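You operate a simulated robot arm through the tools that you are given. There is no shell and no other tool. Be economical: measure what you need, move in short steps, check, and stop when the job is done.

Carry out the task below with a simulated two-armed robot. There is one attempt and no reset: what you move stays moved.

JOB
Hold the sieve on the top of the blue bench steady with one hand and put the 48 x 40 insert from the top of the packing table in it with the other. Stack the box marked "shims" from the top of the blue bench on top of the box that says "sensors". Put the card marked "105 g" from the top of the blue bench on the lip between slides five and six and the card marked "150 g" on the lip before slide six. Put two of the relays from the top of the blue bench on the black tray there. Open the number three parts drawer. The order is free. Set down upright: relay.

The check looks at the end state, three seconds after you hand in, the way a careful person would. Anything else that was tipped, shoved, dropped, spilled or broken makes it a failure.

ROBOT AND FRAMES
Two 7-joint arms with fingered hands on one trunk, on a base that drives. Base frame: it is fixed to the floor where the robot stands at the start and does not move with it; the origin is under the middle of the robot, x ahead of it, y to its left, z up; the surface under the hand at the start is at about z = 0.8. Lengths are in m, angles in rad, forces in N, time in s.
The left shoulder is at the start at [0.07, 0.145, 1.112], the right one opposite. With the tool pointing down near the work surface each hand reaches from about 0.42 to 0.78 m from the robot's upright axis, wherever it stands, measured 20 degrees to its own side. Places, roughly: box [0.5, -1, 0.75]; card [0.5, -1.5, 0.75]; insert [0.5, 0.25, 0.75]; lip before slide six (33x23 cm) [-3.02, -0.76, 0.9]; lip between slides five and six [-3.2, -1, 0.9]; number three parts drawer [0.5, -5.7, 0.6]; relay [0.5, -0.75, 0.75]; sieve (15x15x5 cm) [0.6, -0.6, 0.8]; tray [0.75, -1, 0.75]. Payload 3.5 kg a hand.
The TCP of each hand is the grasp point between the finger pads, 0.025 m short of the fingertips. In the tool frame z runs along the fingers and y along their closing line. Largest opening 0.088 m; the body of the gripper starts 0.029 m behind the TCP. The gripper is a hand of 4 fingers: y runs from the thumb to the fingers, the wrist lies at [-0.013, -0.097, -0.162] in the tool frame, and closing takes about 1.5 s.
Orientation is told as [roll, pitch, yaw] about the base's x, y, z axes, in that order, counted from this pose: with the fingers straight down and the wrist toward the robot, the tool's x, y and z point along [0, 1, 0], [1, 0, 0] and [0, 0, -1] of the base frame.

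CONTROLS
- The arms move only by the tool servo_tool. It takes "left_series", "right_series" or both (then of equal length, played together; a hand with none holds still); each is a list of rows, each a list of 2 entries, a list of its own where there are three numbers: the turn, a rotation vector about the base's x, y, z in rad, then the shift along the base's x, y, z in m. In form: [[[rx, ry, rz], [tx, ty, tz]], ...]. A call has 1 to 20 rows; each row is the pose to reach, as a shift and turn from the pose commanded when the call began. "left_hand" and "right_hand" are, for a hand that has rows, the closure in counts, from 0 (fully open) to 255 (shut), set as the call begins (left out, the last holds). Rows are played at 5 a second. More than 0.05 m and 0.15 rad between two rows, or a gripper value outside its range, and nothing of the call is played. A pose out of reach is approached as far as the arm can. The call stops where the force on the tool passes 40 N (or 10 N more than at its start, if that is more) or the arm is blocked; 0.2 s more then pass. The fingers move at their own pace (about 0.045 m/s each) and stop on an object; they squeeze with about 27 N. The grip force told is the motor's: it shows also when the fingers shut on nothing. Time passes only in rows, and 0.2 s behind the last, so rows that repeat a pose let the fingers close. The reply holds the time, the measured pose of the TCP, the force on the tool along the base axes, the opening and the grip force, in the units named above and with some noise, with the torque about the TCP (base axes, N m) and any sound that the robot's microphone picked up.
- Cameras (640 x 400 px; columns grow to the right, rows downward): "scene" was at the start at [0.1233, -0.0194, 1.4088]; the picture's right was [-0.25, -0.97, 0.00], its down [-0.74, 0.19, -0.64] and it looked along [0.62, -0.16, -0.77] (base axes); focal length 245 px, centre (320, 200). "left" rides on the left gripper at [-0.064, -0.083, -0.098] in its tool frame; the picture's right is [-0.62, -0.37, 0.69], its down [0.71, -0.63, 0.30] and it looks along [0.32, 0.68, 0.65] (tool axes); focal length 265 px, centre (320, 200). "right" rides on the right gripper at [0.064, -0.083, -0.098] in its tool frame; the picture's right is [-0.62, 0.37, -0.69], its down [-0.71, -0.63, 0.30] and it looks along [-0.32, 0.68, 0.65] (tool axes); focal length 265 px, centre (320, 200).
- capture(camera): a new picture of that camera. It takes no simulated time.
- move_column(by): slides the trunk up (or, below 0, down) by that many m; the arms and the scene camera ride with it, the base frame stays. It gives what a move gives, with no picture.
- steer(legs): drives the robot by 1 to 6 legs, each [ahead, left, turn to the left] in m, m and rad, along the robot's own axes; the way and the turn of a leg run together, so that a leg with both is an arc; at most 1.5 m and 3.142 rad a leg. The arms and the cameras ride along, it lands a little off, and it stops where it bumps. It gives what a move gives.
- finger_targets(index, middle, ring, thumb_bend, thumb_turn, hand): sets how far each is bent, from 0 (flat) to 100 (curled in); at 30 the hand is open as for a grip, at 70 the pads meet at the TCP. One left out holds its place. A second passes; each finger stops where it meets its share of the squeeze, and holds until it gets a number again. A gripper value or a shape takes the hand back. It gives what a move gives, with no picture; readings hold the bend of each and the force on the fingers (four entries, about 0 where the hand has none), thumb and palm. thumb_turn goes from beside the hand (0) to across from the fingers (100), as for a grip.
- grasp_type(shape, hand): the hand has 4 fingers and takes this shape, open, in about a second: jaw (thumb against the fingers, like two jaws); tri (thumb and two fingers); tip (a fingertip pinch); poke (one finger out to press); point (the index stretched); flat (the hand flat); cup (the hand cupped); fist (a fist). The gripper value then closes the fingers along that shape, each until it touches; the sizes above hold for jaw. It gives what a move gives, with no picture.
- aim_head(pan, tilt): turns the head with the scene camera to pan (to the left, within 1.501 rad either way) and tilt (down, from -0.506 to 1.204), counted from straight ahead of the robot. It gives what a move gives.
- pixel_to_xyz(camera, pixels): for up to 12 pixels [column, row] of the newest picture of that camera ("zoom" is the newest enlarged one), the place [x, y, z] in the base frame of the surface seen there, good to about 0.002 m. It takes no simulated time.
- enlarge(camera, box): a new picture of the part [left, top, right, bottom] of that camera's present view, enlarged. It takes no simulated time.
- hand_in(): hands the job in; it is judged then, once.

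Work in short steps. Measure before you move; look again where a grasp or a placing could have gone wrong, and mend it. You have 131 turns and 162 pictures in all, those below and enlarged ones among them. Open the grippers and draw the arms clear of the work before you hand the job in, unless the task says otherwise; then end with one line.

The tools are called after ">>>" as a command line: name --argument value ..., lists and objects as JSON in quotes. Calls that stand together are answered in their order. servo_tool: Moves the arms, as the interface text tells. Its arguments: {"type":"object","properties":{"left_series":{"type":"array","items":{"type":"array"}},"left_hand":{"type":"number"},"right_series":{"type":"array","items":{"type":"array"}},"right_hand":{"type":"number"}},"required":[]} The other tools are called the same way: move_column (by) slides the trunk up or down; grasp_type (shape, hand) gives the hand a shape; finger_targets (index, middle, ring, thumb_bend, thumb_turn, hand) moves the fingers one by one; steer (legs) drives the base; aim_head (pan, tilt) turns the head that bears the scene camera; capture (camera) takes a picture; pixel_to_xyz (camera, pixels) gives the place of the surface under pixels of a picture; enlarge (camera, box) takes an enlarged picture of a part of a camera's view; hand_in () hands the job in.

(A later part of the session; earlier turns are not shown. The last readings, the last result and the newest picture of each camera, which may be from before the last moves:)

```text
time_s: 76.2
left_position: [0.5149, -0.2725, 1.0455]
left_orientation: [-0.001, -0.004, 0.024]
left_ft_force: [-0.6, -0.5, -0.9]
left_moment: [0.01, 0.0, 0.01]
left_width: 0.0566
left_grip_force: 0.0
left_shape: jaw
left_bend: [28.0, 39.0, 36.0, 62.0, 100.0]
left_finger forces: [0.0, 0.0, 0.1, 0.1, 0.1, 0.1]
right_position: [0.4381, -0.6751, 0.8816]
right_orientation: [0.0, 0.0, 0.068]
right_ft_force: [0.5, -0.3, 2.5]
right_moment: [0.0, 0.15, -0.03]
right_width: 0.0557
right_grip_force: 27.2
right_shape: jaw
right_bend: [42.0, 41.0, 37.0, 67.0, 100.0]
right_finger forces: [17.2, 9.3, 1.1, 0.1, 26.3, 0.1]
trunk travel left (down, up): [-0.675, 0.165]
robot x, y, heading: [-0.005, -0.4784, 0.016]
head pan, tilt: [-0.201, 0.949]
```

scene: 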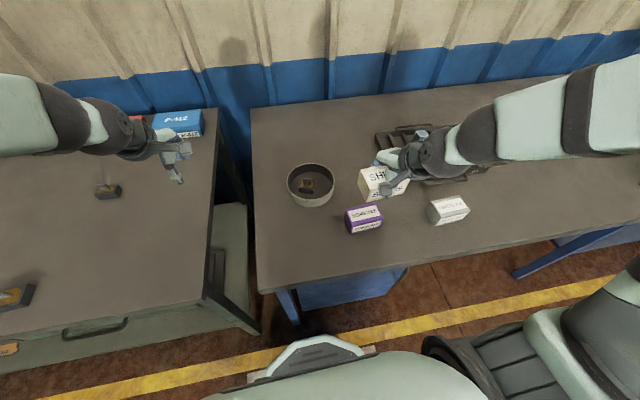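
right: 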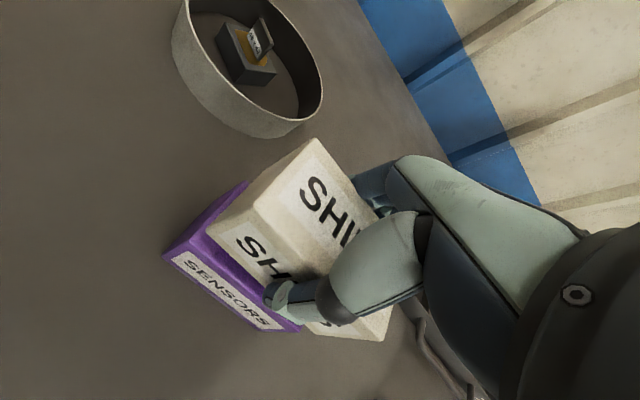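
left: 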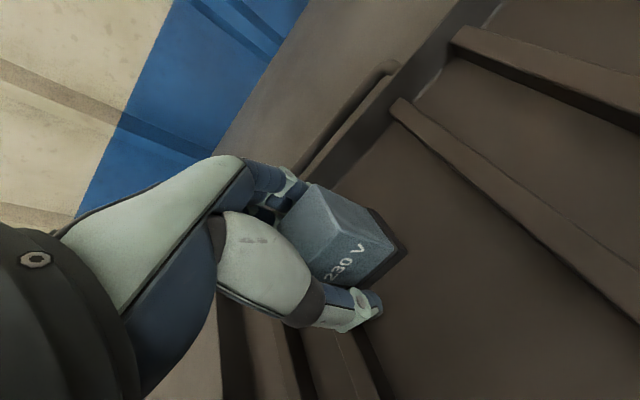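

Contact (2.5 N up). I release fully.

>>> servo_tool --right_series '[[[0, 0, 0], [0, 0, -0.0005]], [[0, 0, 0], [0, 0, -0.0005]], [[0, 0, 0], [0, 0, -0.0005]], [[0, 0, 0], [0, 0, -0.0005]], [[0, 0, 0], [0, 0, -0.0005]], [[0, 0, 0], [0, 0, -0.0005]]]' --right_hand 0

>>> capture --camera "right"

```text
time_s: 77.6
left_position: [0.5155, -0.2714, 1.0444]
left_orientation: [-0.001, -0.003, 0.024]
left_ft_force: [0.3, 0.7, 0.3]
left_moment: [0.02, -0.04, -0.02]
left_width: 0.0564
left_grip_force: 0.0
left_shape: jaw
left_bend: [28.0, 39.0, 36.0, 62.0, 100.0]
left_finger forces: [0.0, 0.0, 0.0, 0.1, 0.0, 0.1]
right_position: [0.4374, -0.6755, 0.8818]
right_orientation: [0.001, 0.003, 0.067]
right_ft_force: [-0.2, -0.5, 0.7]
right_moment: [0.02, -0.01, -0.05]
right_width: 0.0876
right_grip_force: 0.1
right_shape: jaw
right_bend: [30.0, 30.0, 30.0, 30.0, 98.0]
right_finger forces: [0.0, 0.0, 0.1, 0.0, 0.1, 0.0]
trunk travel left (down, up): [-0.675, 0.165]
robot x, y, heading: [-0.0036, -0.4786, 0.019]
head pan, tilt: [-0.201, 0.949]
```

```text
84 pictures are left
```

right: 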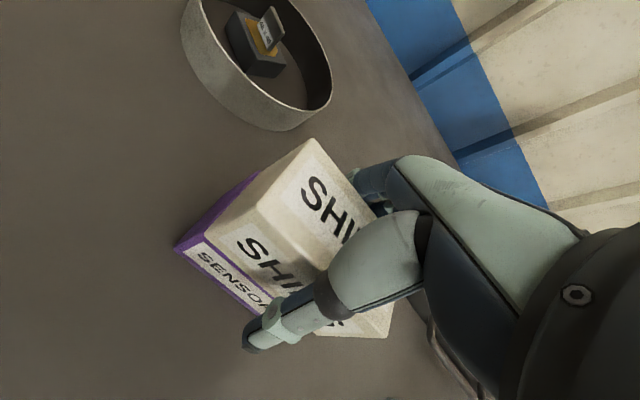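

Released and stacked. I lift straight up and check.

>>> servo_tool --right_series '[[[0, 0, 0], [-0.001, 0, 0.02]], [[0, 0, 0], [-0.001, 0, 0.05]], [[0, 0, 0], [-0.001, 0, 0.09]], [[0, 0, 0], [-0.001, 0, 0.13]], [[0, 0, 0], [-0.001, 0, 0.17]]]'

>>> enlarge --camera "scene" --box '[265, 145, 425, 255]'

```text
time_s: 78.8
left_position: [0.5146, -0.2752, 1.0453]
left_orientation: [0.001, -0.003, 0.023]
left_ft_force: [0.9, 1.3, -0.5]
left_moment: [0.03, -0.02, -0.01]
left_width: 0.0567
left_grip_force: 0.0
left_shape: jaw
left_bend: [28.0, 39.0, 36.0, 62.0, 100.0]
left_finger forces: [0.0, 0.1, 0.1, 0.0, 0.0, 0.1]
right_position: [0.4356, -0.6777, 1.05]
right_orientation: [0.004, 0.0, 0.064]
right_ft_force: [-0.3, -0.8, 0.6]
right_moment: [0.03, -0.01, -0.01]
right_width: 0.0881
right_grip_force: 0.1
right_shape: jaw
right_bend: [30.0, 30.0, 30.0, 30.0, 98.0]
right_finger forces: [0.1, 0.1, 0.0, 0.1, 0.0, 0.0]
trunk travel left (down, up): [-0.675, 0.165]
robot x, y, heading: [-0.0023, -0.4749, 0.013]
head pan, tilt: [-0.201, 0.949]
```

```text
3.64 times, centred on (345, 200) of scene
```

zoom: 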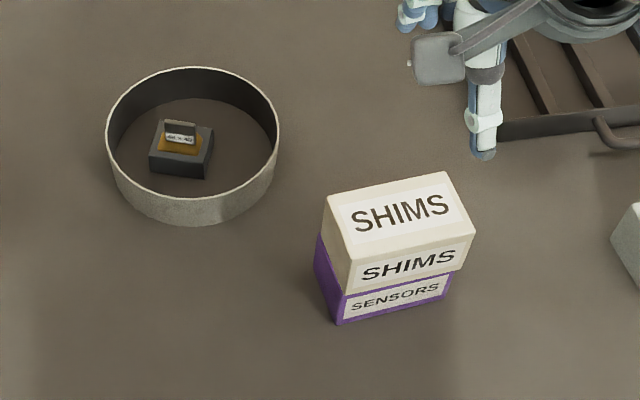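

The stack is good. Now cards: I drive 0.85 m right and look.

>>> steer --legs '[[0, -0.85, 0]]'

>>> aim_head --pan -0.3 --tilt 0.8

>>> capture --camera "scene"

```text
time_s: 83.3
left_position: [0.5234, -1.1339, 1.045]
left_orientation: [-0.001, -0.003, 0.006]
left_ft_force: [0.3, -0.2, -0.6]
left_moment: [0.02, 0.01, -0.01]
left_width: 0.0565
left_grip_force: 0.0
left_shape: jaw
left_bend: [28.0, 39.0, 36.0, 62.0, 100.0]
left_finger forces: [0.0, 0.0, 0.1, 0.1, 0.0, 0.0]
right_position: [0.4371, -1.536, 1.0513]
right_orientation: [0.001, 0.0, 0.048]
right_ft_force: [1.5, 0.4, 0.4]
right_moment: [-0.02, -0.02, -0.03]
right_width: 0.0879
right_grip_force: 0.1
right_shape: jaw
right_bend: [30.0, 30.0, 30.0, 30.0, 98.0]
right_finger forces: [0.0, 0.0, 0.1, 0.0, 0.1, 0.1]
trunk travel left (down, up): [-0.675, 0.165]
robot x, y, heading: [0.0031, -1.3316, -0.004]
head pan, tilt: [-0.201, 0.949]
```

```text
time_s: 84.0
left_position: [0.5243, -1.1348, 1.0443]
left_orientation: [0.0, -0.003, 0.007]
left_ft_force: [1.0, -0.1, 0.4]
left_moment: [-0.01, 0.03, 0.01]
left_width: 0.0568
left_grip_force: 0.0
left_shape: jaw
left_bend: [28.0, 39.0, 36.0, 62.0, 100.0]
left_finger forces: [0.0, 0.1, 0.0, 0.1, 0.0, 0.1]
right_position: [0.4372, -1.5353, 1.0514]
right_orientation: [-0.001, 0.003, 0.049]
right_ft_force: [-0.3, -0.2, -0.4]
right_moment: [0.01, -0.04, 0.0]
right_width: 0.0877
right_grip_force: 0.0
right_shape: jaw
right_bend: [30.0, 30.0, 30.0, 30.0, 98.0]
right_finger forces: [0.1, 0.1, 0.0, 0.0, 0.1, 0.1]
trunk travel left (down, up): [-0.675, 0.165]
robot x, y, heading: [0.0013, -1.3284, -0.005]
head pan, tilt: [-0.3, 0.799]
```

```text
82 pictures are left
```

scene: 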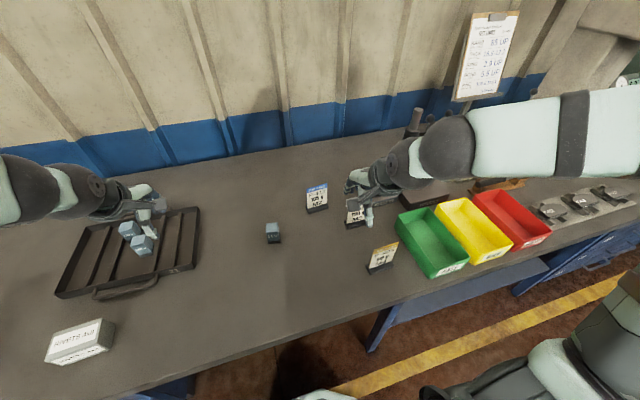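

>>> enlarge --camera "scene" --box '[290, 170, 410, 280]'

>>> pixel_to_xyz --camera "zoom" --pixels '[[95, 90], [215, 80], [100, 205], [210, 190], [155, 130], [150, 205], [305, 240], [360, 260], [330, 270]]'

>>> capture --camera "right"

```text
3.64 times, centred on (350, 225) of scene
```

zoom: 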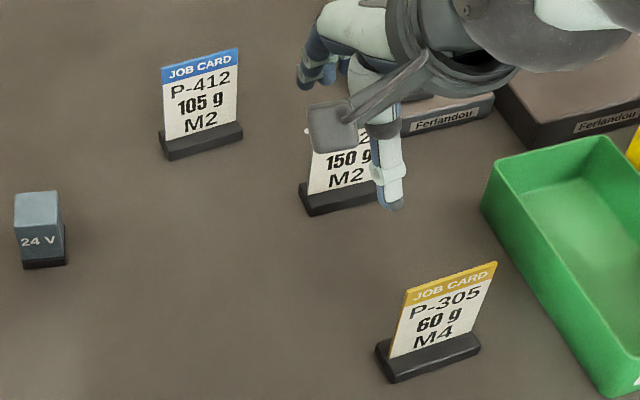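

```text
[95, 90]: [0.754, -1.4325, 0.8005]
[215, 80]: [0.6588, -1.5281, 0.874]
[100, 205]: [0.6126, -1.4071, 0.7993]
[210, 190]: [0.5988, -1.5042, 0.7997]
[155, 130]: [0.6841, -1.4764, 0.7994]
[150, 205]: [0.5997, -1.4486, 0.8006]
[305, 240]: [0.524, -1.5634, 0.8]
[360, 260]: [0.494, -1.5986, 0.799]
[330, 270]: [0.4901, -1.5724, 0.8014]
```

```text
80 pictures are left
```

right: 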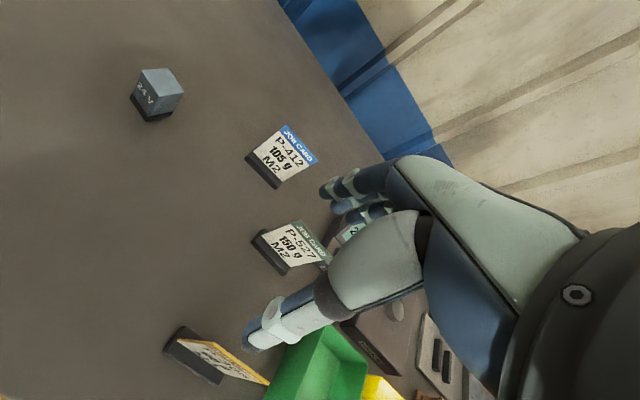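

The cards are thin upright cards in a dark base. I measure both from the right camera: 105 g at (280,158), 150 g at (290,248).

>>> enlarge --camera "right" --box '[235, 110, 345, 280]'

>>> pixel_to_xyz --camera "right" --pixels '[[285, 128], [317, 160], [255, 155], [285, 182], [248, 158], [273, 187], [300, 222], [328, 258], [265, 237], [295, 265], [255, 240], [283, 272]]'

```text
2.35 times, centred on (290, 195) of right
```

zoom: 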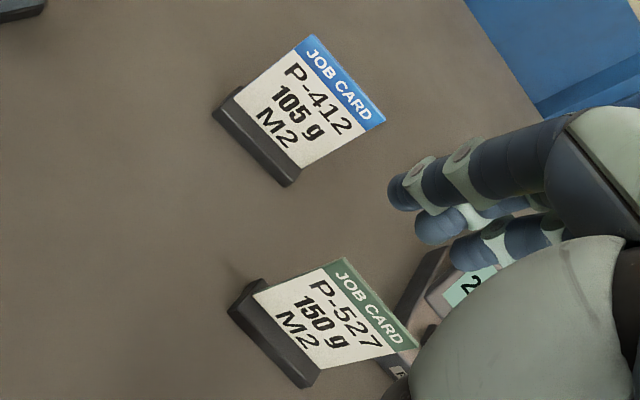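

```text
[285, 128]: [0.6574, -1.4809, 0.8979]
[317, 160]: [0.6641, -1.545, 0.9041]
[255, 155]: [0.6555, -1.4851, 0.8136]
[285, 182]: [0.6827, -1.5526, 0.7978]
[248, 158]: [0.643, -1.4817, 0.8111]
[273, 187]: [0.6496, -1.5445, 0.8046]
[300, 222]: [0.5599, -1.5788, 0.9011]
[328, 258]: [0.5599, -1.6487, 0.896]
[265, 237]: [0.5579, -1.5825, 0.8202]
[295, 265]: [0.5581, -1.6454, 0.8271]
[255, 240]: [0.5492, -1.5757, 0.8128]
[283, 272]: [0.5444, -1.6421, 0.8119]
```

105 g card: centre (0.660,-1.513), top 0.904, yaw ≈0.10. 150 g: centre (0.560,-1.614), yaw ≈-0.05. I drive 0.2 m right for reach, with the right hand staying high.

>>> steer --legs '[[0, -0.2, 0.005]]'

>>> capture --camera "scene"

```text
time_s: 85.6
left_position: [0.5237, -1.3329, 1.0445]
left_orientation: [-0.002, -0.005, 0.013]
left_ft_force: [0.0, 0.2, -0.3]
left_moment: [-0.05, 0.02, -0.01]
left_width: 0.0567
left_grip_force: 0.0
left_shape: jaw
left_bend: [28.0, 39.0, 36.0, 62.0, 100.0]
left_finger forces: [0.0, 0.0, 0.1, 0.0, 0.1, 0.0]
right_position: [0.4385, -1.7354, 1.0514]
right_orientation: [-0.002, 0.002, 0.054]
right_ft_force: [-0.5, -0.4, -0.2]
right_moment: [-0.02, -0.02, 0.03]
right_width: 0.0879
right_grip_force: 0.0
right_shape: jaw
right_bend: [30.0, 30.0, 30.0, 30.0, 98.0]
right_finger forces: [0.0, 0.1, 0.0, 0.1, 0.0, 0.0]
trunk travel left (down, up): [-0.675, 0.165]
robot x, y, heading: [0.0016, -1.5328, 0.002]
head pan, tilt: [-0.3, 0.799]
```

```text
78 pictures are left
```

scene: 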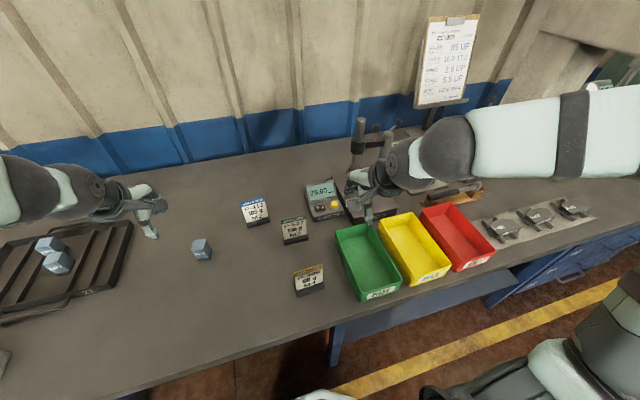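

I enlarge the cards and scale to check clearances.

>>> enlarge --camera "scene" --box '[230, 165, 350, 255]'

>>> pixel_to_xyz --camera "zoom" --pixels '[[60, 190], [200, 180], [80, 270], [210, 260], [270, 285], [410, 275], [290, 365], [420, 355], [420, 90], [430, 240], [420, 180], [340, 280]]'

```text
4.44 times, centred on (290, 210) of scene
```

zoom: 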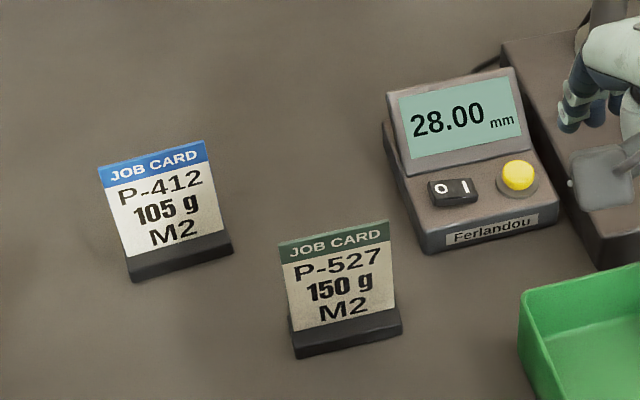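

```text
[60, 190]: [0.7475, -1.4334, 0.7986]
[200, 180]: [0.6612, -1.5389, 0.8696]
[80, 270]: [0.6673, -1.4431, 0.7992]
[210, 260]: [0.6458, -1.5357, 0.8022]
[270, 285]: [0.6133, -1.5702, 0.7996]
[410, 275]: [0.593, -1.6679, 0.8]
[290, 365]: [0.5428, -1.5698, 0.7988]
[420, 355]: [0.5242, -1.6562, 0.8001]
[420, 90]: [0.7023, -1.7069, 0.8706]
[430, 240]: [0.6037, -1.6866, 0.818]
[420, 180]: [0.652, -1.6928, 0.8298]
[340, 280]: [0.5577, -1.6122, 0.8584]
```

Clear. I move the left hand over the 105 g card and descend to z≈0.90 (tips 0.875 straddling the top).

>>> servo_tool --left_series '[[[0, 0, 0.04], [0.027, -0.036, 0]], [[0, 0, 0.087], [0.054, -0.072, 0]], [[0, 0, 0.087], [0.081, -0.108, 0]], [[0, 0, 0.087], [0.108, -0.144, 0]], [[0, 0, 0.087], [0.136, -0.18, 0]], [[0, 0, 0.087], [0.136, -0.18, -0.04]], [[0, 0, 0.087], [0.136, -0.18, -0.08]], [[0, 0, 0.087], [0.136, -0.18, -0.11]], [[0, 0, 0.087], [0.136, -0.18, -0.11]]]'

>>> capture --camera "left"

>>> enlarge --camera "scene" --box '[210, 145, 350, 255]'

```text
time_s: 87.6
left_position: [0.6582, -1.5155, 0.9334]
left_orientation: [-0.001, -0.005, 0.098]
left_ft_force: [-0.6, 0.0, -0.3]
left_moment: [0.0, -0.02, -0.03]
left_width: 0.0567
left_grip_force: 0.0
left_shape: jaw
left_bend: [28.0, 39.0, 36.0, 62.0, 100.0]
left_finger forces: [0.1, 0.0, 0.0, 0.0, 0.0, 0.0]
right_position: [0.4383, -1.735, 1.0516]
right_orientation: [0.0, 0.0, 0.054]
right_ft_force: [0.5, -0.4, -0.1]
right_moment: [0.03, 0.02, 0.01]
right_width: 0.0879
right_grip_force: 0.2
right_shape: jaw
right_bend: [30.0, 30.0, 30.0, 30.0, 98.0]
right_finger forces: [0.1, 0.0, 0.0, 0.0, 0.1, 0.0]
trunk travel left (down, up): [-0.675, 0.165]
robot x, y, heading: [-0.0013, -1.5311, 0.007]
head pan, tilt: [-0.3, 0.799]
```

```text
76 pictures are left
```

left: 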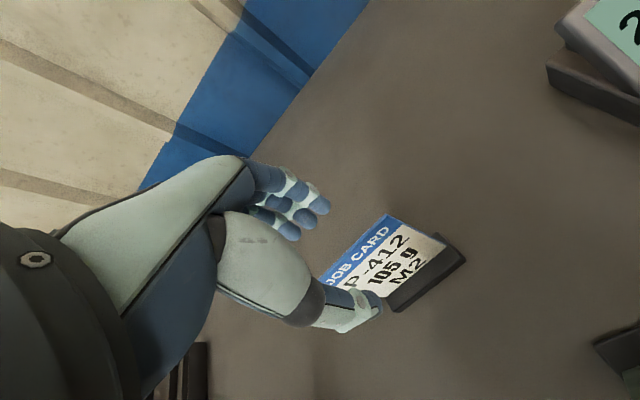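

```text
3.64 times, centred on (280, 200) of scene
```

zoom: 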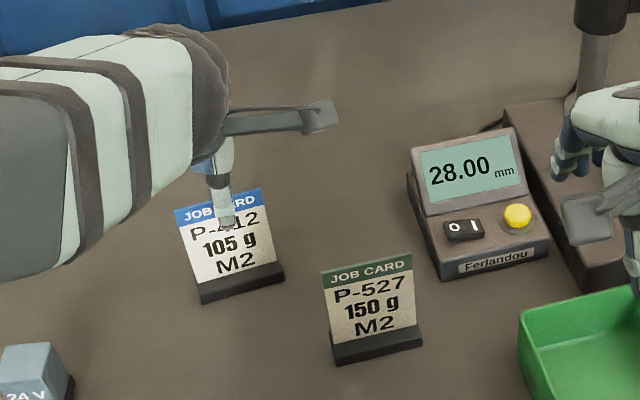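

The card lies between thumb and fingers. I descend to z≈0.885 and close.

>>> servo_tool --left_series '[[[0, 0, 0], [0.001, 0.002, -0.025]], [[0, 0, 0], [0.001, 0.002, -0.048]], [[0, 0, 0], [0.001, 0.002, -0.048]]]'

>>> servo_tool --left_series '[[[0, 0, 0], [0, 0, 0]], [[0, 0, 0], [0, 0, 0]], [[0, 0, 0], [0, 0, 0]], [[0, 0, 0], [0, 0, 0]], [[0, 0, 0], [0, 0, 0]], [[0, 0, 0], [0, 0, 0]]]' --left_hand 255

>>> capture --camera "left"

```text
time_s: 88.4
left_position: [0.659, -1.5117, 0.8854]
left_orientation: [0.0, -0.006, 0.099]
left_ft_force: [0.4, -0.1, -0.3]
left_moment: [0.01, 0.02, -0.03]
left_width: 0.0566
left_grip_force: 0.1
left_shape: jaw
left_bend: [28.0, 39.0, 36.0, 62.0, 100.0]
left_finger forces: [0.1, 0.0, 0.1, 0.0, 0.1, 0.0]
right_position: [0.4384, -1.7354, 1.0504]
right_orientation: [0.001, -0.001, 0.055]
right_ft_force: [-0.5, 0.3, -0.6]
right_moment: [0.03, 0.03, 0.01]
right_width: 0.0878
right_grip_force: 0.1
right_shape: jaw
right_bend: [30.0, 30.0, 30.0, 30.0, 98.0]
right_finger forces: [0.0, 0.1, 0.0, 0.0, 0.0, 0.0]
trunk travel left (down, up): [-0.675, 0.165]
robot x, y, heading: [0.0007, -1.5336, -0.002]
head pan, tilt: [-0.3, 0.799]
```

```text
time_s: 89.8
left_position: [0.6596, -1.5128, 0.8864]
left_orientation: [0.002, -0.002, 0.099]
left_ft_force: [-0.1, 0.3, -1.4]
left_moment: [0.02, 0.03, -0.02]
left_width: 0.0001
left_grip_force: 27.2
left_shape: jaw
left_bend: [70.0, 70.0, 70.0, 69.0, 100.0]
left_finger forces: [15.8, 6.5, 2.4, 0.0, 24.9, 0.0]
right_position: [0.439, -1.7365, 1.0506]
right_orientation: [-0.001, 0.002, 0.054]
right_ft_force: [-0.4, -0.4, 0.8]
right_moment: [-0.01, -0.01, -0.04]
right_width: 0.0877
right_grip_force: 0.1
right_shape: jaw
right_bend: [30.0, 30.0, 30.0, 30.0, 98.0]
right_finger forces: [0.0, 0.1, 0.0, 0.1, 0.0, 0.0]
trunk travel left (down, up): [-0.675, 0.165]
robot x, y, heading: [-0.0017, -1.5314, 0.003]
head pan, tilt: [-0.3, 0.799]
```

```text
74 pictures are left
```

left: 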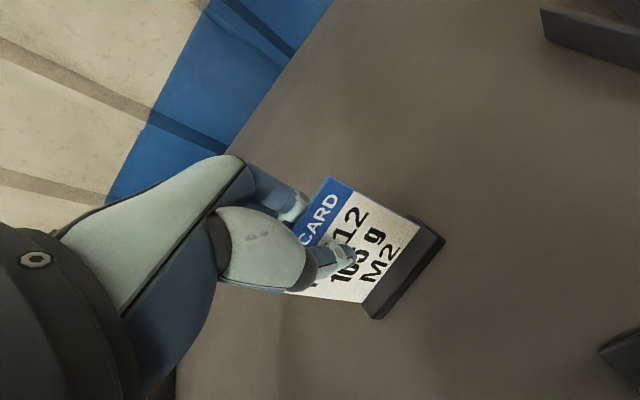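

Card held. I lift and withdraw the left hand with the card to the left.

>>> servo_tool --left_series '[[[0, 0, 0], [0, 0, 0.03]], [[0, 0, 0], [0, 0, 0.07]], [[0, 0, 0], [0, 0, 0.11]], [[0, 0, 0], [0, 0, 0.15]], [[0, 0, 0], [-0.03, 0.03, 0.17]], [[0, 0, 0], [-0.06, 0.06, 0.18]], [[0, 0, 0], [-0.09, 0.09, 0.18]], [[0, 0, 0], [-0.12, 0.12, 0.18]], [[0, 0, 0], [-0.15, 0.15, 0.18]], [[0, 0, 0], [-0.17, 0.18, 0.18]]]'

>>> capture --camera "left"

```text
time_s: 92.0
left_position: [0.488, -1.3304, 1.0665]
left_orientation: [-0.001, -0.006, 0.098]
left_ft_force: [0.3, 0.0, -0.6]
left_moment: [-0.03, -0.01, 0.01]
left_width: 0.0001
left_grip_force: 27.2
left_shape: jaw
left_bend: [70.0, 70.0, 70.0, 69.0, 100.0]
left_finger forces: [16.7, 5.9, 2.3, 0.0, 24.6, 0.0]
right_position: [0.438, -1.7351, 1.0522]
right_orientation: [-0.003, 0.0, 0.053]
right_ft_force: [-0.1, 0.0, -0.1]
right_moment: [-0.03, 0.01, 0.03]
right_width: 0.0877
right_grip_force: 0.1
right_shape: jaw
right_bend: [30.0, 30.0, 30.0, 30.0, 98.0]
right_finger forces: [0.1, 0.1, 0.1, 0.0, 0.0, 0.0]
trunk travel left (down, up): [-0.675, 0.165]
robot x, y, heading: [-0.0033, -1.5313, 0.004]
head pan, tilt: [-0.3, 0.799]
```

```text
73 pictures are left
```

left: 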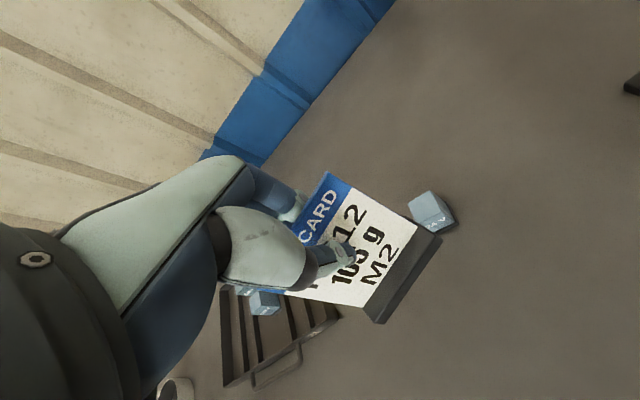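

Now the right hand goes over the 150 g card at (0.5595,-1.614).

>>> servo_tool --right_series '[[[0, 0, -0.045], [0.03, 0.03, 0]], [[0, 0, -0.09], [0.06, 0.06, 0]], [[0, 0, -0.09], [0.09, 0.09, 0]], [[0, 0, -0.09], [0.1215, 0.121, 0]], [[0, 0, -0.09], [0.1215, 0.121, -0.04]], [[0, 0, -0.09], [0.1215, 0.121, -0.08]], [[0, 0, -0.09], [0.1215, 0.121, -0.115]], [[0, 0, -0.09], [0.1215, 0.121, -0.115]]]' --right_hand 90

>>> capture --camera "right"

>>> pixel_to_xyz --camera "right" --pixels '[[250, 220], [270, 240], [280, 250], [230, 270], [240, 250], [260, 270]]'

```text
time_s: 93.8
left_position: [0.488, -1.3327, 1.0666]
left_orientation: [0.001, -0.006, 0.1]
left_ft_force: [-0.2, -0.8, -1.0]
left_moment: [0.0, 0.0, -0.02]
left_width: 0.0
left_grip_force: 26.7
left_shape: jaw
left_bend: [70.0, 70.0, 70.0, 69.0, 100.0]
left_finger forces: [16.6, 5.8, 2.2, 0.0, 24.6, 0.0]
right_position: [0.559, -1.6147, 0.9362]
right_orientation: [0.0, -0.001, -0.036]
right_ft_force: [-0.2, 0.3, -0.5]
right_moment: [0.0, -0.04, 0.01]
right_width: 0.0575
right_grip_force: 0.0
right_shape: jaw
right_bend: [28.0, 39.0, 35.0, 61.0, 100.0]
right_finger forces: [0.0, 0.1, 0.0, 0.1, 0.0, 0.0]
trunk travel left (down, up): [-0.675, 0.165]
robot x, y, heading: [0.0004, -1.5328, 0.002]
head pan, tilt: [-0.3, 0.799]
```

```text
72 pictures are left
```

right: 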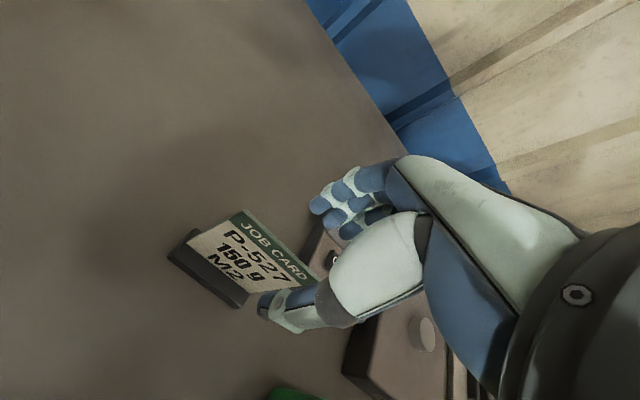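

```text
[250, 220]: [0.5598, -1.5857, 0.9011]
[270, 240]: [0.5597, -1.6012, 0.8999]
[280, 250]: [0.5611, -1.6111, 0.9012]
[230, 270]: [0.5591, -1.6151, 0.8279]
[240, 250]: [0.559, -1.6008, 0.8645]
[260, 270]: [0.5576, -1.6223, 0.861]
```

Card plane at x≈0.560 between the fingers. I descend 0.05 and close.

>>> servo_tool --right_series '[[[0, 0, 0], [0, 0.001, -0.025]], [[0, 0, 0], [0, 0.001, -0.05]], [[0, 0, 0], [0, 0.001, -0.05]]]'

>>> servo_tool --right_series '[[[0, 0, 0], [0, 0, 0]], [[0, 0, 0], [0, 0, 0]], [[0, 0, 0], [0, 0, 0]], [[0, 0, 0], [0, 0, 0]], [[0, 0, 0], [0, 0, 0]], [[0, 0, 0], [0, 0, 0]]]' --right_hand 255

>>> servo_tool --right_series '[[[0, 0, 0], [0, 0, 0.03]], [[0, 0, 0], [0, 0, 0.07]], [[0, 0, 0], [0, 0, 0.11]], [[0, 0, 0], [0, 0, 0.15]], [[0, 0, 0], [-0.03, -0.01, 0.17]], [[0, 0, 0], [-0.06, -0.03, 0.18]], [[0, 0, 0], [-0.09, -0.06, 0.18]], [[0, 0, 0], [-0.1, -0.09, 0.18]]]'

>>> capture --camera "right"

```text
time_s: 94.6
left_position: [0.4887, -1.3321, 1.0666]
left_orientation: [0.0, -0.003, 0.1]
left_ft_force: [0.1, -0.4, 0.1]
left_moment: [-0.06, 0.02, 0.0]
left_width: 0.0
left_grip_force: 27.0
left_shape: jaw
left_bend: [70.0, 70.0, 70.0, 69.0, 100.0]
left_finger forces: [16.5, 5.8, 2.2, 0.1, 24.6, 0.0]
right_position: [0.5611, -1.6144, 0.8857]
right_orientation: [0.0, 0.0, -0.035]
right_ft_force: [0.9, -0.1, 0.9]
right_moment: [-0.02, 0.0, -0.01]
right_width: 0.0574
right_grip_force: 0.1
right_shape: jaw
right_bend: [28.0, 39.0, 35.0, 61.0, 100.0]
right_finger forces: [0.0, 0.0, 0.0, 0.0, 0.0, 0.0]
trunk travel left (down, up): [-0.675, 0.165]
robot x, y, heading: [-0.0016, -1.5353, 0.006]
head pan, tilt: [-0.3, 0.799]
```

```text
time_s: 96.0
left_position: [0.488, -1.3321, 1.067]
left_orientation: [0.0, -0.001, 0.099]
left_ft_force: [-0.5, -0.6, -0.4]
left_moment: [0.01, -0.01, 0.0]
left_width: 0.0
left_grip_force: 26.7
left_shape: jaw
left_bend: [70.0, 70.0, 70.0, 69.0, 100.0]
left_finger forces: [16.6, 5.8, 2.2, 0.0, 24.5, 0.0]
right_position: [0.5611, -1.6144, 0.8845]
right_orientation: [-0.001, 0.001, -0.035]
right_ft_force: [-1.2, 0.5, 0.1]
right_moment: [0.06, -0.02, 0.02]
right_width: 0.0002
right_grip_force: 26.3
right_shape: jaw
right_bend: [70.0, 70.0, 70.0, 69.0, 100.0]
right_finger forces: [15.7, 6.4, 2.5, 0.1, 24.9, 0.0]
trunk travel left (down, up): [-0.675, 0.165]
robot x, y, heading: [-0.0013, -1.5341, 0.004]
head pan, tilt: [-0.3, 0.799]
```

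```text
time_s: 97.8
left_position: [0.4886, -1.3345, 1.0679]
left_orientation: [0.004, -0.005, 0.1]
left_ft_force: [-1.3, 0.3, -0.2]
left_moment: [-0.02, 0.02, 0.03]
left_width: 0.0001
left_grip_force: 26.7
left_shape: jaw
left_bend: [70.0, 70.0, 70.0, 69.0, 100.0]
left_finger forces: [16.7, 5.8, 2.1, 0.1, 24.6, 0.0]
right_position: [0.4608, -1.7063, 1.0645]
right_orientation: [0.003, -0.001, -0.036]
right_ft_force: [-0.1, -0.5, -0.8]
right_moment: [0.0, -0.01, 0.0]
right_width: 0.0003
right_grip_force: 27.0
right_shape: jaw
right_bend: [70.0, 70.0, 70.0, 70.0, 100.0]
right_finger forces: [16.7, 5.8, 2.2, 0.0, 24.8, 0.1]
trunk travel left (down, up): [-0.675, 0.165]
robot x, y, heading: [0.0006, -1.5337, 0.006]
head pan, tilt: [-0.3, 0.799]
```

```text
71 pictures are left
```

right: 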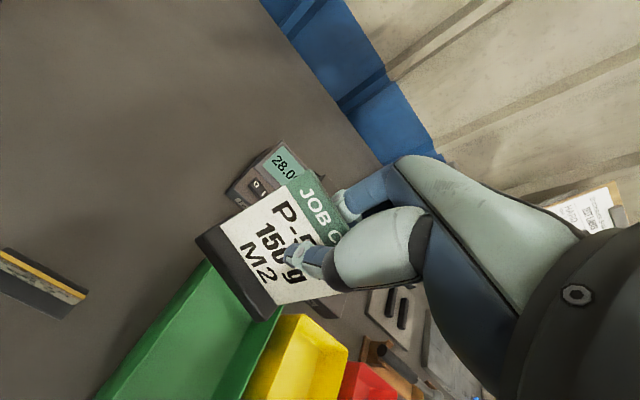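

Both cards are held. I back away from the bench, move toward y≈-0.9, and turn round to face the rack.

>>> steer --legs '[[-0.7, 0.3, 0], [0, 0.33, 0], [0, 0, 3.13]]'

>>> aim_head --pan 0 --tilt 0.3

>>> capture --camera "scene"

```text
time_s: 111.2
left_position: [-1.1978, -1.1388, 1.0666]
left_orientation: [0.001, -0.004, -2.994]
left_ft_force: [0.1, -0.2, -0.2]
left_moment: [-0.01, 0.01, -0.01]
left_width: 0.0
left_grip_force: 27.1
left_shape: jaw
left_bend: [70.0, 70.0, 70.0, 70.0, 100.0]
left_finger forces: [16.4, 5.4, 1.9, 0.0, 23.9, 0.1]
right_position: [-1.1869, -0.7651, 1.0647]
right_orientation: [0.0, 0.004, -3.13]
right_ft_force: [-0.9, -0.4, -0.8]
right_moment: [0.05, -0.02, 0.0]
right_width: 0.0
right_grip_force: 27.2
right_shape: jaw
right_bend: [70.0, 70.0, 70.0, 70.0, 100.0]
right_finger forces: [16.7, 5.3, 2.1, 0.1, 24.0, 0.0]
trunk travel left (down, up): [-0.675, 0.165]
robot x, y, heading: [-0.719, -0.9147, -3.09]
head pan, tilt: [-0.3, 0.799]
```

```text
time_s: 112.1
left_position: [-1.1966, -1.1376, 1.0656]
left_orientation: [-0.001, -0.003, -2.996]
left_ft_force: [0.2, 0.3, 1.2]
left_moment: [0.01, 0.04, 0.0]
left_width: 0.0001
left_grip_force: 27.1
left_shape: jaw
left_bend: [70.0, 70.0, 70.0, 70.0, 100.0]
left_finger forces: [16.4, 5.5, 2.0, 0.1, 23.7, 0.1]
right_position: [-1.1874, -0.7659, 1.0656]
right_orientation: [-0.002, 0.003, -3.13]
right_ft_force: [0.5, 0.4, -0.7]
right_moment: [0.02, -0.01, 0.0]
right_width: 0.0
right_grip_force: 26.7
right_shape: jaw
right_bend: [70.0, 70.0, 70.0, 70.0, 100.0]
right_finger forces: [16.6, 5.5, 2.1, 0.0, 24.0, 0.0]
trunk travel left (down, up): [-0.675, 0.165]
robot x, y, heading: [-0.7211, -0.9118, -3.09]
head pan, tilt: [0.0, 0.3]
```

```text
70 pictures are left
```

scene: 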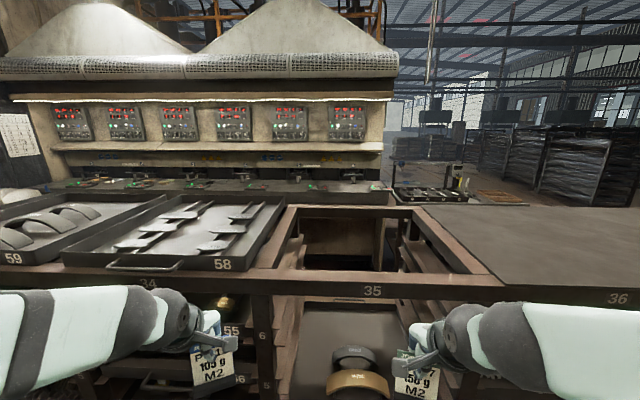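

There is a rack in front and a machine with six panels behind it. I measure distances.

>>> pixel_to_xyz --camera "scene" --pixels '[[370, 290], [617, 298], [150, 282], [345, 240], [350, 180], [120, 182], [220, 240], [450, 195], [340, 160], [350, 350], [500, 195], [240, 176]]'

>>> enlarge --camera "scene" --box '[40, 90, 410, 220]'

```text
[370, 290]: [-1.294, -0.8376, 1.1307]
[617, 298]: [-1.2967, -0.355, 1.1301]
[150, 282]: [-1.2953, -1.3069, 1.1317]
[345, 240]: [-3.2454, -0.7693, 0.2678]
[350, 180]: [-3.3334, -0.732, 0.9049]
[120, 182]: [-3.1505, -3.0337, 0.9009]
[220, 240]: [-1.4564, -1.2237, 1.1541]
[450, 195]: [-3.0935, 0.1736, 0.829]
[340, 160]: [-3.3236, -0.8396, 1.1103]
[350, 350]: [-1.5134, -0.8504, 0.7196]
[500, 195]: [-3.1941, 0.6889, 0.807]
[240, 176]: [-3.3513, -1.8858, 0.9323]
```

```text
1.73 times, centred on (225, 155) of scene
```

zoom: 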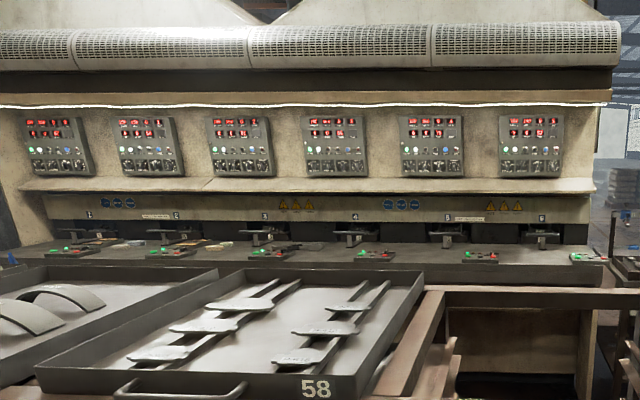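

A rack (top z 1.13, front x -1.29) stands between. I look left and right to find a way round.

>>> aim_head --pan -1.0 --tilt 0.4

>>> capture --camera "scene"

>>> pixel_to_xyz --camera "scene" --pixels '[[60, 200], [150, 180], [250, 200], [300, 250], [400, 200], [500, 250], [200, 130], [400, 120], [550, 150], [320, 330], [100, 130], [300, 150]]'

>>> aim_head --pan 1.0 --tilt 0.4

>>> capture --camera "scene"

>>> pixel_to_xyz --camera "scene" --pixels '[[60, 200], [150, 180], [250, 200], [300, 250], [400, 200], [500, 250], [200, 130], [400, 120], [550, 150], [320, 330], [100, 130], [300, 150]]'

```text
time_s: 113.3
left_position: [-1.1964, -1.1379, 1.067]
left_orientation: [0.0, -0.004, -2.993]
left_ft_force: [-0.6, -0.2, -0.1]
left_moment: [0.0, 0.0, -0.02]
left_width: 0.0
left_grip_force: 27.2
left_shape: jaw
left_bend: [70.0, 70.0, 70.0, 70.0, 100.0]
left_finger forces: [16.5, 5.5, 1.9, 0.0, 23.8, 0.0]
right_position: [-1.1868, -0.765, 1.0653]
right_orientation: [0.0, 0.003, -3.13]
right_ft_force: [0.8, 0.3, 0.0]
right_moment: [-0.01, -0.02, 0.0]
right_width: 0.0
right_grip_force: 26.9
right_shape: jaw
right_bend: [70.0, 70.0, 70.0, 70.0, 100.0]
right_finger forces: [16.8, 5.4, 2.1, 0.0, 23.9, 0.1]
trunk travel left (down, up): [-0.675, 0.165]
robot x, y, heading: [-0.7169, -0.9114, -3.092]
head pan, tilt: [-1.0, 0.4]
```

```text
68 pictures are left
```

scene: 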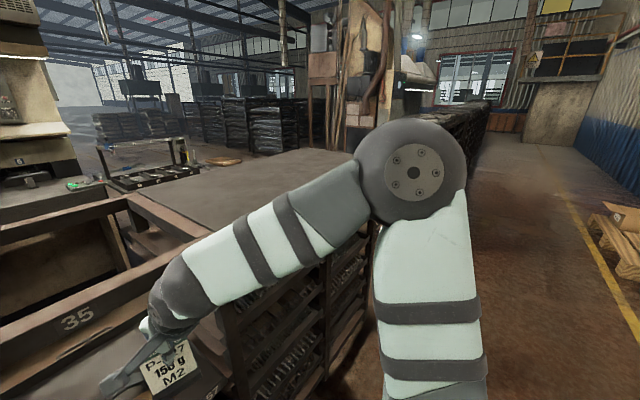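

```text
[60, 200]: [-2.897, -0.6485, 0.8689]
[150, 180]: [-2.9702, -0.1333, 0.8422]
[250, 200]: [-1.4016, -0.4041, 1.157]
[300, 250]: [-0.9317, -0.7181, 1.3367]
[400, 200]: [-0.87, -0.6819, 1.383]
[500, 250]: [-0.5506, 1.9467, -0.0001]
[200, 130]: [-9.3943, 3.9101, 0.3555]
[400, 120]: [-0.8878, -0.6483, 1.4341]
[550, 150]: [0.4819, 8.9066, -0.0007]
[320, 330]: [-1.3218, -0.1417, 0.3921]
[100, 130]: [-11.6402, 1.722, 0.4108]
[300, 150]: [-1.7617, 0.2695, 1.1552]
```

```text
time_s: 115.3
left_position: [-1.1983, -1.1382, 1.0657]
left_orientation: [0.0, -0.002, -2.995]
left_ft_force: [-0.4, 0.3, -0.9]
left_moment: [-0.02, 0.01, -0.03]
left_width: 0.0001
left_grip_force: 27.5
left_shape: jaw
left_bend: [70.0, 70.0, 70.0, 70.0, 100.0]
left_finger forces: [16.4, 5.5, 1.9, 0.0, 23.8, 0.0]
right_position: [-1.1854, -0.7645, 1.0646]
right_orientation: [0.0, 0.002, -3.129]
right_ft_force: [-0.4, 0.0, -0.4]
right_moment: [-0.03, -0.01, -0.01]
right_width: 0.0
right_grip_force: 27.2
right_shape: jaw
right_bend: [70.0, 70.0, 70.0, 70.0, 100.0]
right_finger forces: [16.7, 5.4, 2.1, 0.1, 24.0, 0.0]
trunk travel left (down, up): [-0.675, 0.165]
robot x, y, heading: [-0.7168, -0.9153, -3.09]
head pan, tilt: [1.0, 0.4]
```

```text
67 pictures are left
```

scene: 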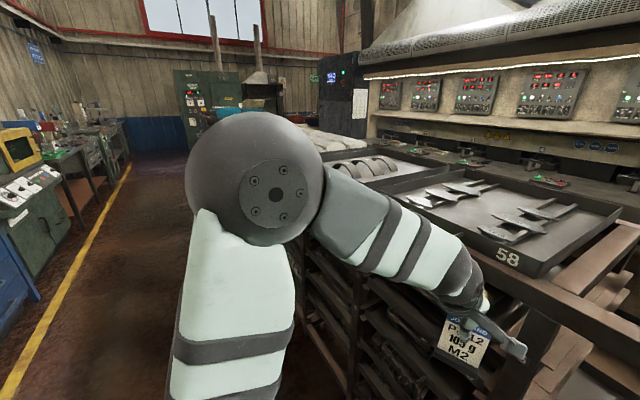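

```text
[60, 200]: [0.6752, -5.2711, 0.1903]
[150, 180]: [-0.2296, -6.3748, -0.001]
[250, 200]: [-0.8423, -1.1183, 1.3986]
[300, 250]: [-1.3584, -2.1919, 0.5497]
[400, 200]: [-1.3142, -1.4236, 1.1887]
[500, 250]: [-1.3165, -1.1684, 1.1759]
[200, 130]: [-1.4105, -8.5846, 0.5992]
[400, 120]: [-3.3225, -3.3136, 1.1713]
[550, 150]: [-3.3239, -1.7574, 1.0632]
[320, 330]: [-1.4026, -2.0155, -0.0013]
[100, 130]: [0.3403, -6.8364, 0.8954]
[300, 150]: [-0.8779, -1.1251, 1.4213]
```

The rack row runs along y. I raise the trunk for a better view over it and look both ways.

>>> move_column --by 0.16

>>> aim_head --pan -0.55 --tilt 0.35

>>> capture --camera "scene"

>>> pixel_to_xyz --camera "scene" --pixels '[[200, 200], [300, 180], [300, 220], [400, 180], [450, 150], [350, 150], [250, 150], [150, 240], [480, 190], [200, 170], [420, 130], [100, 250]]'

>>> aim_head --pan 0.7 --tilt 0.35

>>> capture --camera "scene"

>>> pixel_to_xyz --camera "scene" --pixels '[[100, 150], [150, 150], [200, 150], [250, 170], [300, 180], [350, 180], [400, 180], [450, 200], [500, 200], [300, 130], [250, 130], [550, 180]]'

```text
time_s: 117.1
left_position: [-1.1982, -1.1389, 1.2259]
left_orientation: [-0.001, -0.003, -2.996]
left_ft_force: [-1.4, 0.4, 0.0]
left_moment: [0.01, 0.0, 0.01]
left_width: 0.0
left_grip_force: 26.9
left_shape: jaw
left_bend: [70.0, 70.0, 70.0, 70.0, 100.0]
left_finger forces: [16.5, 5.4, 1.8, 0.0, 23.8, 0.1]
right_position: [-1.1869, -0.7654, 1.2251]
right_orientation: [0.001, 0.002, -3.129]
right_ft_force: [-0.4, -0.1, -0.6]
right_moment: [-0.02, -0.01, -0.02]
right_width: 0.0
right_grip_force: 27.5
right_shape: jaw
right_bend: [70.0, 70.0, 70.0, 70.0, 100.0]
right_finger forces: [16.6, 5.4, 2.1, 0.0, 24.0, 0.0]
trunk travel left (down, up): [-0.835, 0.005]
robot x, y, heading: [-0.7175, -0.9138, -3.092]
head pan, tilt: [1.0, 0.4]
```

```text
time_s: 118.7
left_position: [-1.1973, -1.137, 1.2263]
left_orientation: [-0.001, -0.003, -2.995]
left_ft_force: [-0.3, 0.1, -0.3]
left_moment: [0.02, 0.0, -0.03]
left_width: 0.0
left_grip_force: 26.5
left_shape: jaw
left_bend: [70.0, 70.0, 70.0, 70.0, 100.0]
left_finger forces: [16.5, 5.5, 1.9, 0.0, 23.7, 0.1]
right_position: [-1.1871, -0.7656, 1.2258]
right_orientation: [0.0, 0.004, -3.129]
right_ft_force: [0.0, 1.0, -1.3]
right_moment: [-0.03, 0.03, 0.0]
right_width: 0.0001
right_grip_force: 27.1
right_shape: jaw
right_bend: [70.0, 70.0, 70.0, 70.0, 100.0]
right_finger forces: [16.6, 5.4, 2.1, 0.1, 24.0, 0.1]
trunk travel left (down, up): [-0.835, 0.005]
robot x, y, heading: [-0.7153, -0.9158, -3.089]
head pan, tilt: [-0.55, 0.351]
```

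```text
66 pictures are left
```

scene: 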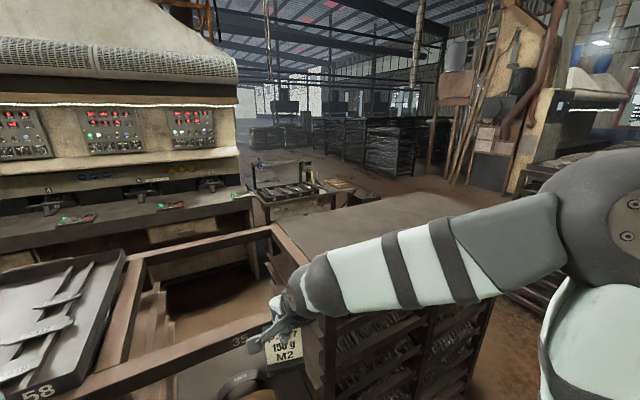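

```text
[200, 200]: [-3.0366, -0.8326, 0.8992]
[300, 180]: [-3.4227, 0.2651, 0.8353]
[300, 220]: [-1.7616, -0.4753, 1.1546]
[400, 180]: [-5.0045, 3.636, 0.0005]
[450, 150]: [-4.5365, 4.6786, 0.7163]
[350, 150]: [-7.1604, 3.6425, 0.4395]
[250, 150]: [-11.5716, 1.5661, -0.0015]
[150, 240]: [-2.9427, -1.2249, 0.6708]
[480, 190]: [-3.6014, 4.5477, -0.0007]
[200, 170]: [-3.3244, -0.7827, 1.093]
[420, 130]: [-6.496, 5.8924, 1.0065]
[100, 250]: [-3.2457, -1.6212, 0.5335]
```

```text
time_s: 120.2
left_position: [-1.1985, -1.1375, 1.2264]
left_orientation: [0.0, -0.003, -2.996]
left_ft_force: [0.6, 0.2, -1.0]
left_moment: [0.01, 0.0, -0.01]
left_width: 0.0002
left_grip_force: 26.7
left_shape: jaw
left_bend: [70.0, 70.0, 70.0, 70.0, 100.0]
left_finger forces: [16.5, 5.5, 1.9, 0.1, 23.8, 0.0]
right_position: [-1.1866, -0.7651, 1.226]
right_orientation: [0.0, 0.002, -3.132]
right_ft_force: [0.0, 0.2, -0.8]
right_moment: [-0.01, -0.01, 0.0]
right_width: 0.0
right_grip_force: 27.5
right_shape: jaw
right_bend: [70.0, 70.0, 70.0, 70.0, 100.0]
right_finger forces: [16.6, 5.4, 2.0, 0.1, 24.0, 0.0]
trunk travel left (down, up): [-0.835, 0.005]
robot x, y, heading: [-0.7168, -0.9122, -3.091]
head pan, tilt: [0.7, 0.351]
```

```text
65 pictures are left
```

scene: 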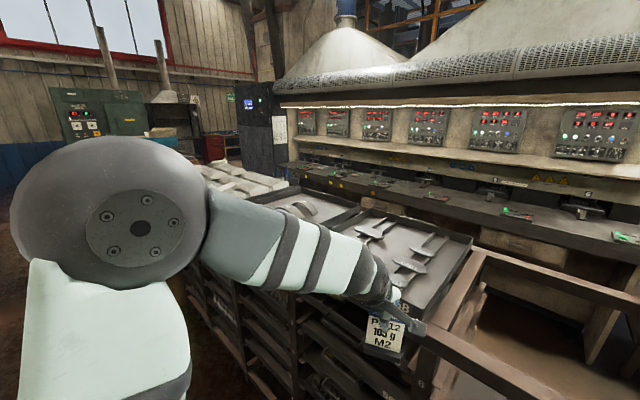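

```text
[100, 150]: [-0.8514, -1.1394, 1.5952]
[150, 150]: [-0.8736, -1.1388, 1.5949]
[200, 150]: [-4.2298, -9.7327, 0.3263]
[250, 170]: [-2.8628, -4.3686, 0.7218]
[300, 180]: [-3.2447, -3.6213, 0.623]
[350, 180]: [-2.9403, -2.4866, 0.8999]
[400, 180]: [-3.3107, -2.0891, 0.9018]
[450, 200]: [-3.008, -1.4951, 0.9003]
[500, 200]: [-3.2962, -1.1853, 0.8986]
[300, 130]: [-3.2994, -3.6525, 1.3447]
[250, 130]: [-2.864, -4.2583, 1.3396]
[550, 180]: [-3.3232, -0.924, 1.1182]
```

The far side shows open floor to the right (+y), beyond rack 36. I back off slightly and strafe right 1.4 m to see the end of the row.

>>> steer --legs '[[-0.15, 0, -0.05], [0, -1.4, 0]]'

>>> aim_head --pan -0.35 --tilt 0.45

>>> capture --camera "scene"

>>> pixel_to_xyz --camera "scene" --pixels '[[200, 200], [300, 180], [300, 220], [400, 180], [450, 150], [350, 150], [250, 150], [150, 240], [480, 190], [200, 170], [420, 230], [560, 200]]'

```text
time_s: 128.2
left_position: [-1.0609, 0.3129, 1.2272]
left_orientation: [-0.001, -0.005, -3.041]
left_ft_force: [-0.2, 0.5, -0.9]
left_moment: [0.01, 0.02, 0.01]
left_width: 0.0002
left_grip_force: 26.9
left_shape: jaw
left_bend: [70.0, 70.0, 70.0, 70.0, 100.0]
left_finger forces: [16.4, 5.4, 1.9, 0.1, 23.9, 0.1]
right_position: [-1.0337, 0.6854, 1.2257]
right_orientation: [-0.001, 0.001, 3.106]
right_ft_force: [-0.3, -0.4, -1.0]
right_moment: [0.02, 0.01, 0.02]
right_width: 0.0
right_grip_force: 27.1
right_shape: jaw
right_bend: [70.0, 70.0, 70.0, 70.0, 100.0]
right_finger forces: [16.7, 5.3, 2.1, 0.0, 24.1, 0.0]
trunk travel left (down, up): [-0.835, 0.005]
robot x, y, heading: [-0.5715, 0.5156, -3.137]
head pan, tilt: [0.7, 0.351]
```

```text
time_s: 129.5
left_position: [-1.0616, 0.3121, 1.2262]
left_orientation: [0.0, -0.004, -3.042]
left_ft_force: [-0.8, 0.3, -1.1]
left_moment: [0.02, 0.02, -0.01]
left_width: 0.0
left_grip_force: 26.9
left_shape: jaw
left_bend: [70.0, 70.0, 70.0, 70.0, 100.0]
left_finger forces: [16.5, 5.4, 1.9, 0.0, 23.9, 0.0]
right_position: [-1.0336, 0.6846, 1.2246]
right_orientation: [-0.001, 0.001, 3.107]
right_ft_force: [-0.4, 0.3, 0.1]
right_moment: [-0.02, -0.02, 0.0]
right_width: 0.0
right_grip_force: 26.2
right_shape: jaw
right_bend: [70.0, 70.0, 70.0, 70.0, 100.0]
right_finger forces: [16.5, 5.5, 2.1, 0.0, 24.0, 0.0]
trunk travel left (down, up): [-0.835, 0.005]
robot x, y, heading: [-0.5745, 0.5172, -3.139]
head pan, tilt: [-0.351, 0.45]
```

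```text
64 pictures are left
```

scene: 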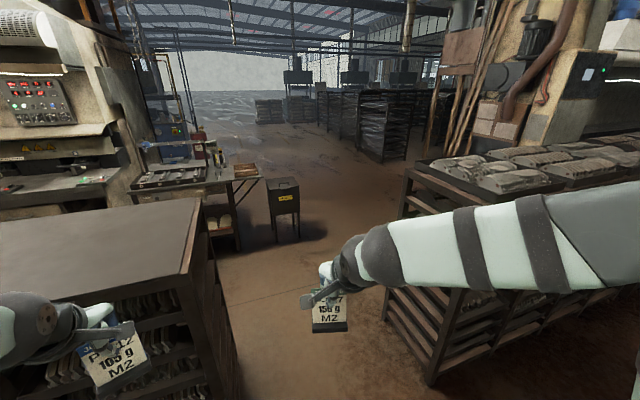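

```text
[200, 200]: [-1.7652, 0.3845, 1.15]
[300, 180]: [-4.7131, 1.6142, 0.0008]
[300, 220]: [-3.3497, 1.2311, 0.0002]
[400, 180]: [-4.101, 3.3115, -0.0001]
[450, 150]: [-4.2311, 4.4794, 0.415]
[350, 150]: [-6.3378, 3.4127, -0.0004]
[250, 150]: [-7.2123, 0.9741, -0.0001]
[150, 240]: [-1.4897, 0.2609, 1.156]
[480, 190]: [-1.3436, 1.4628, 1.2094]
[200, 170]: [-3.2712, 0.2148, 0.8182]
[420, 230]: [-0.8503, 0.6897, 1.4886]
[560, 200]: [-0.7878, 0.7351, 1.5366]
```

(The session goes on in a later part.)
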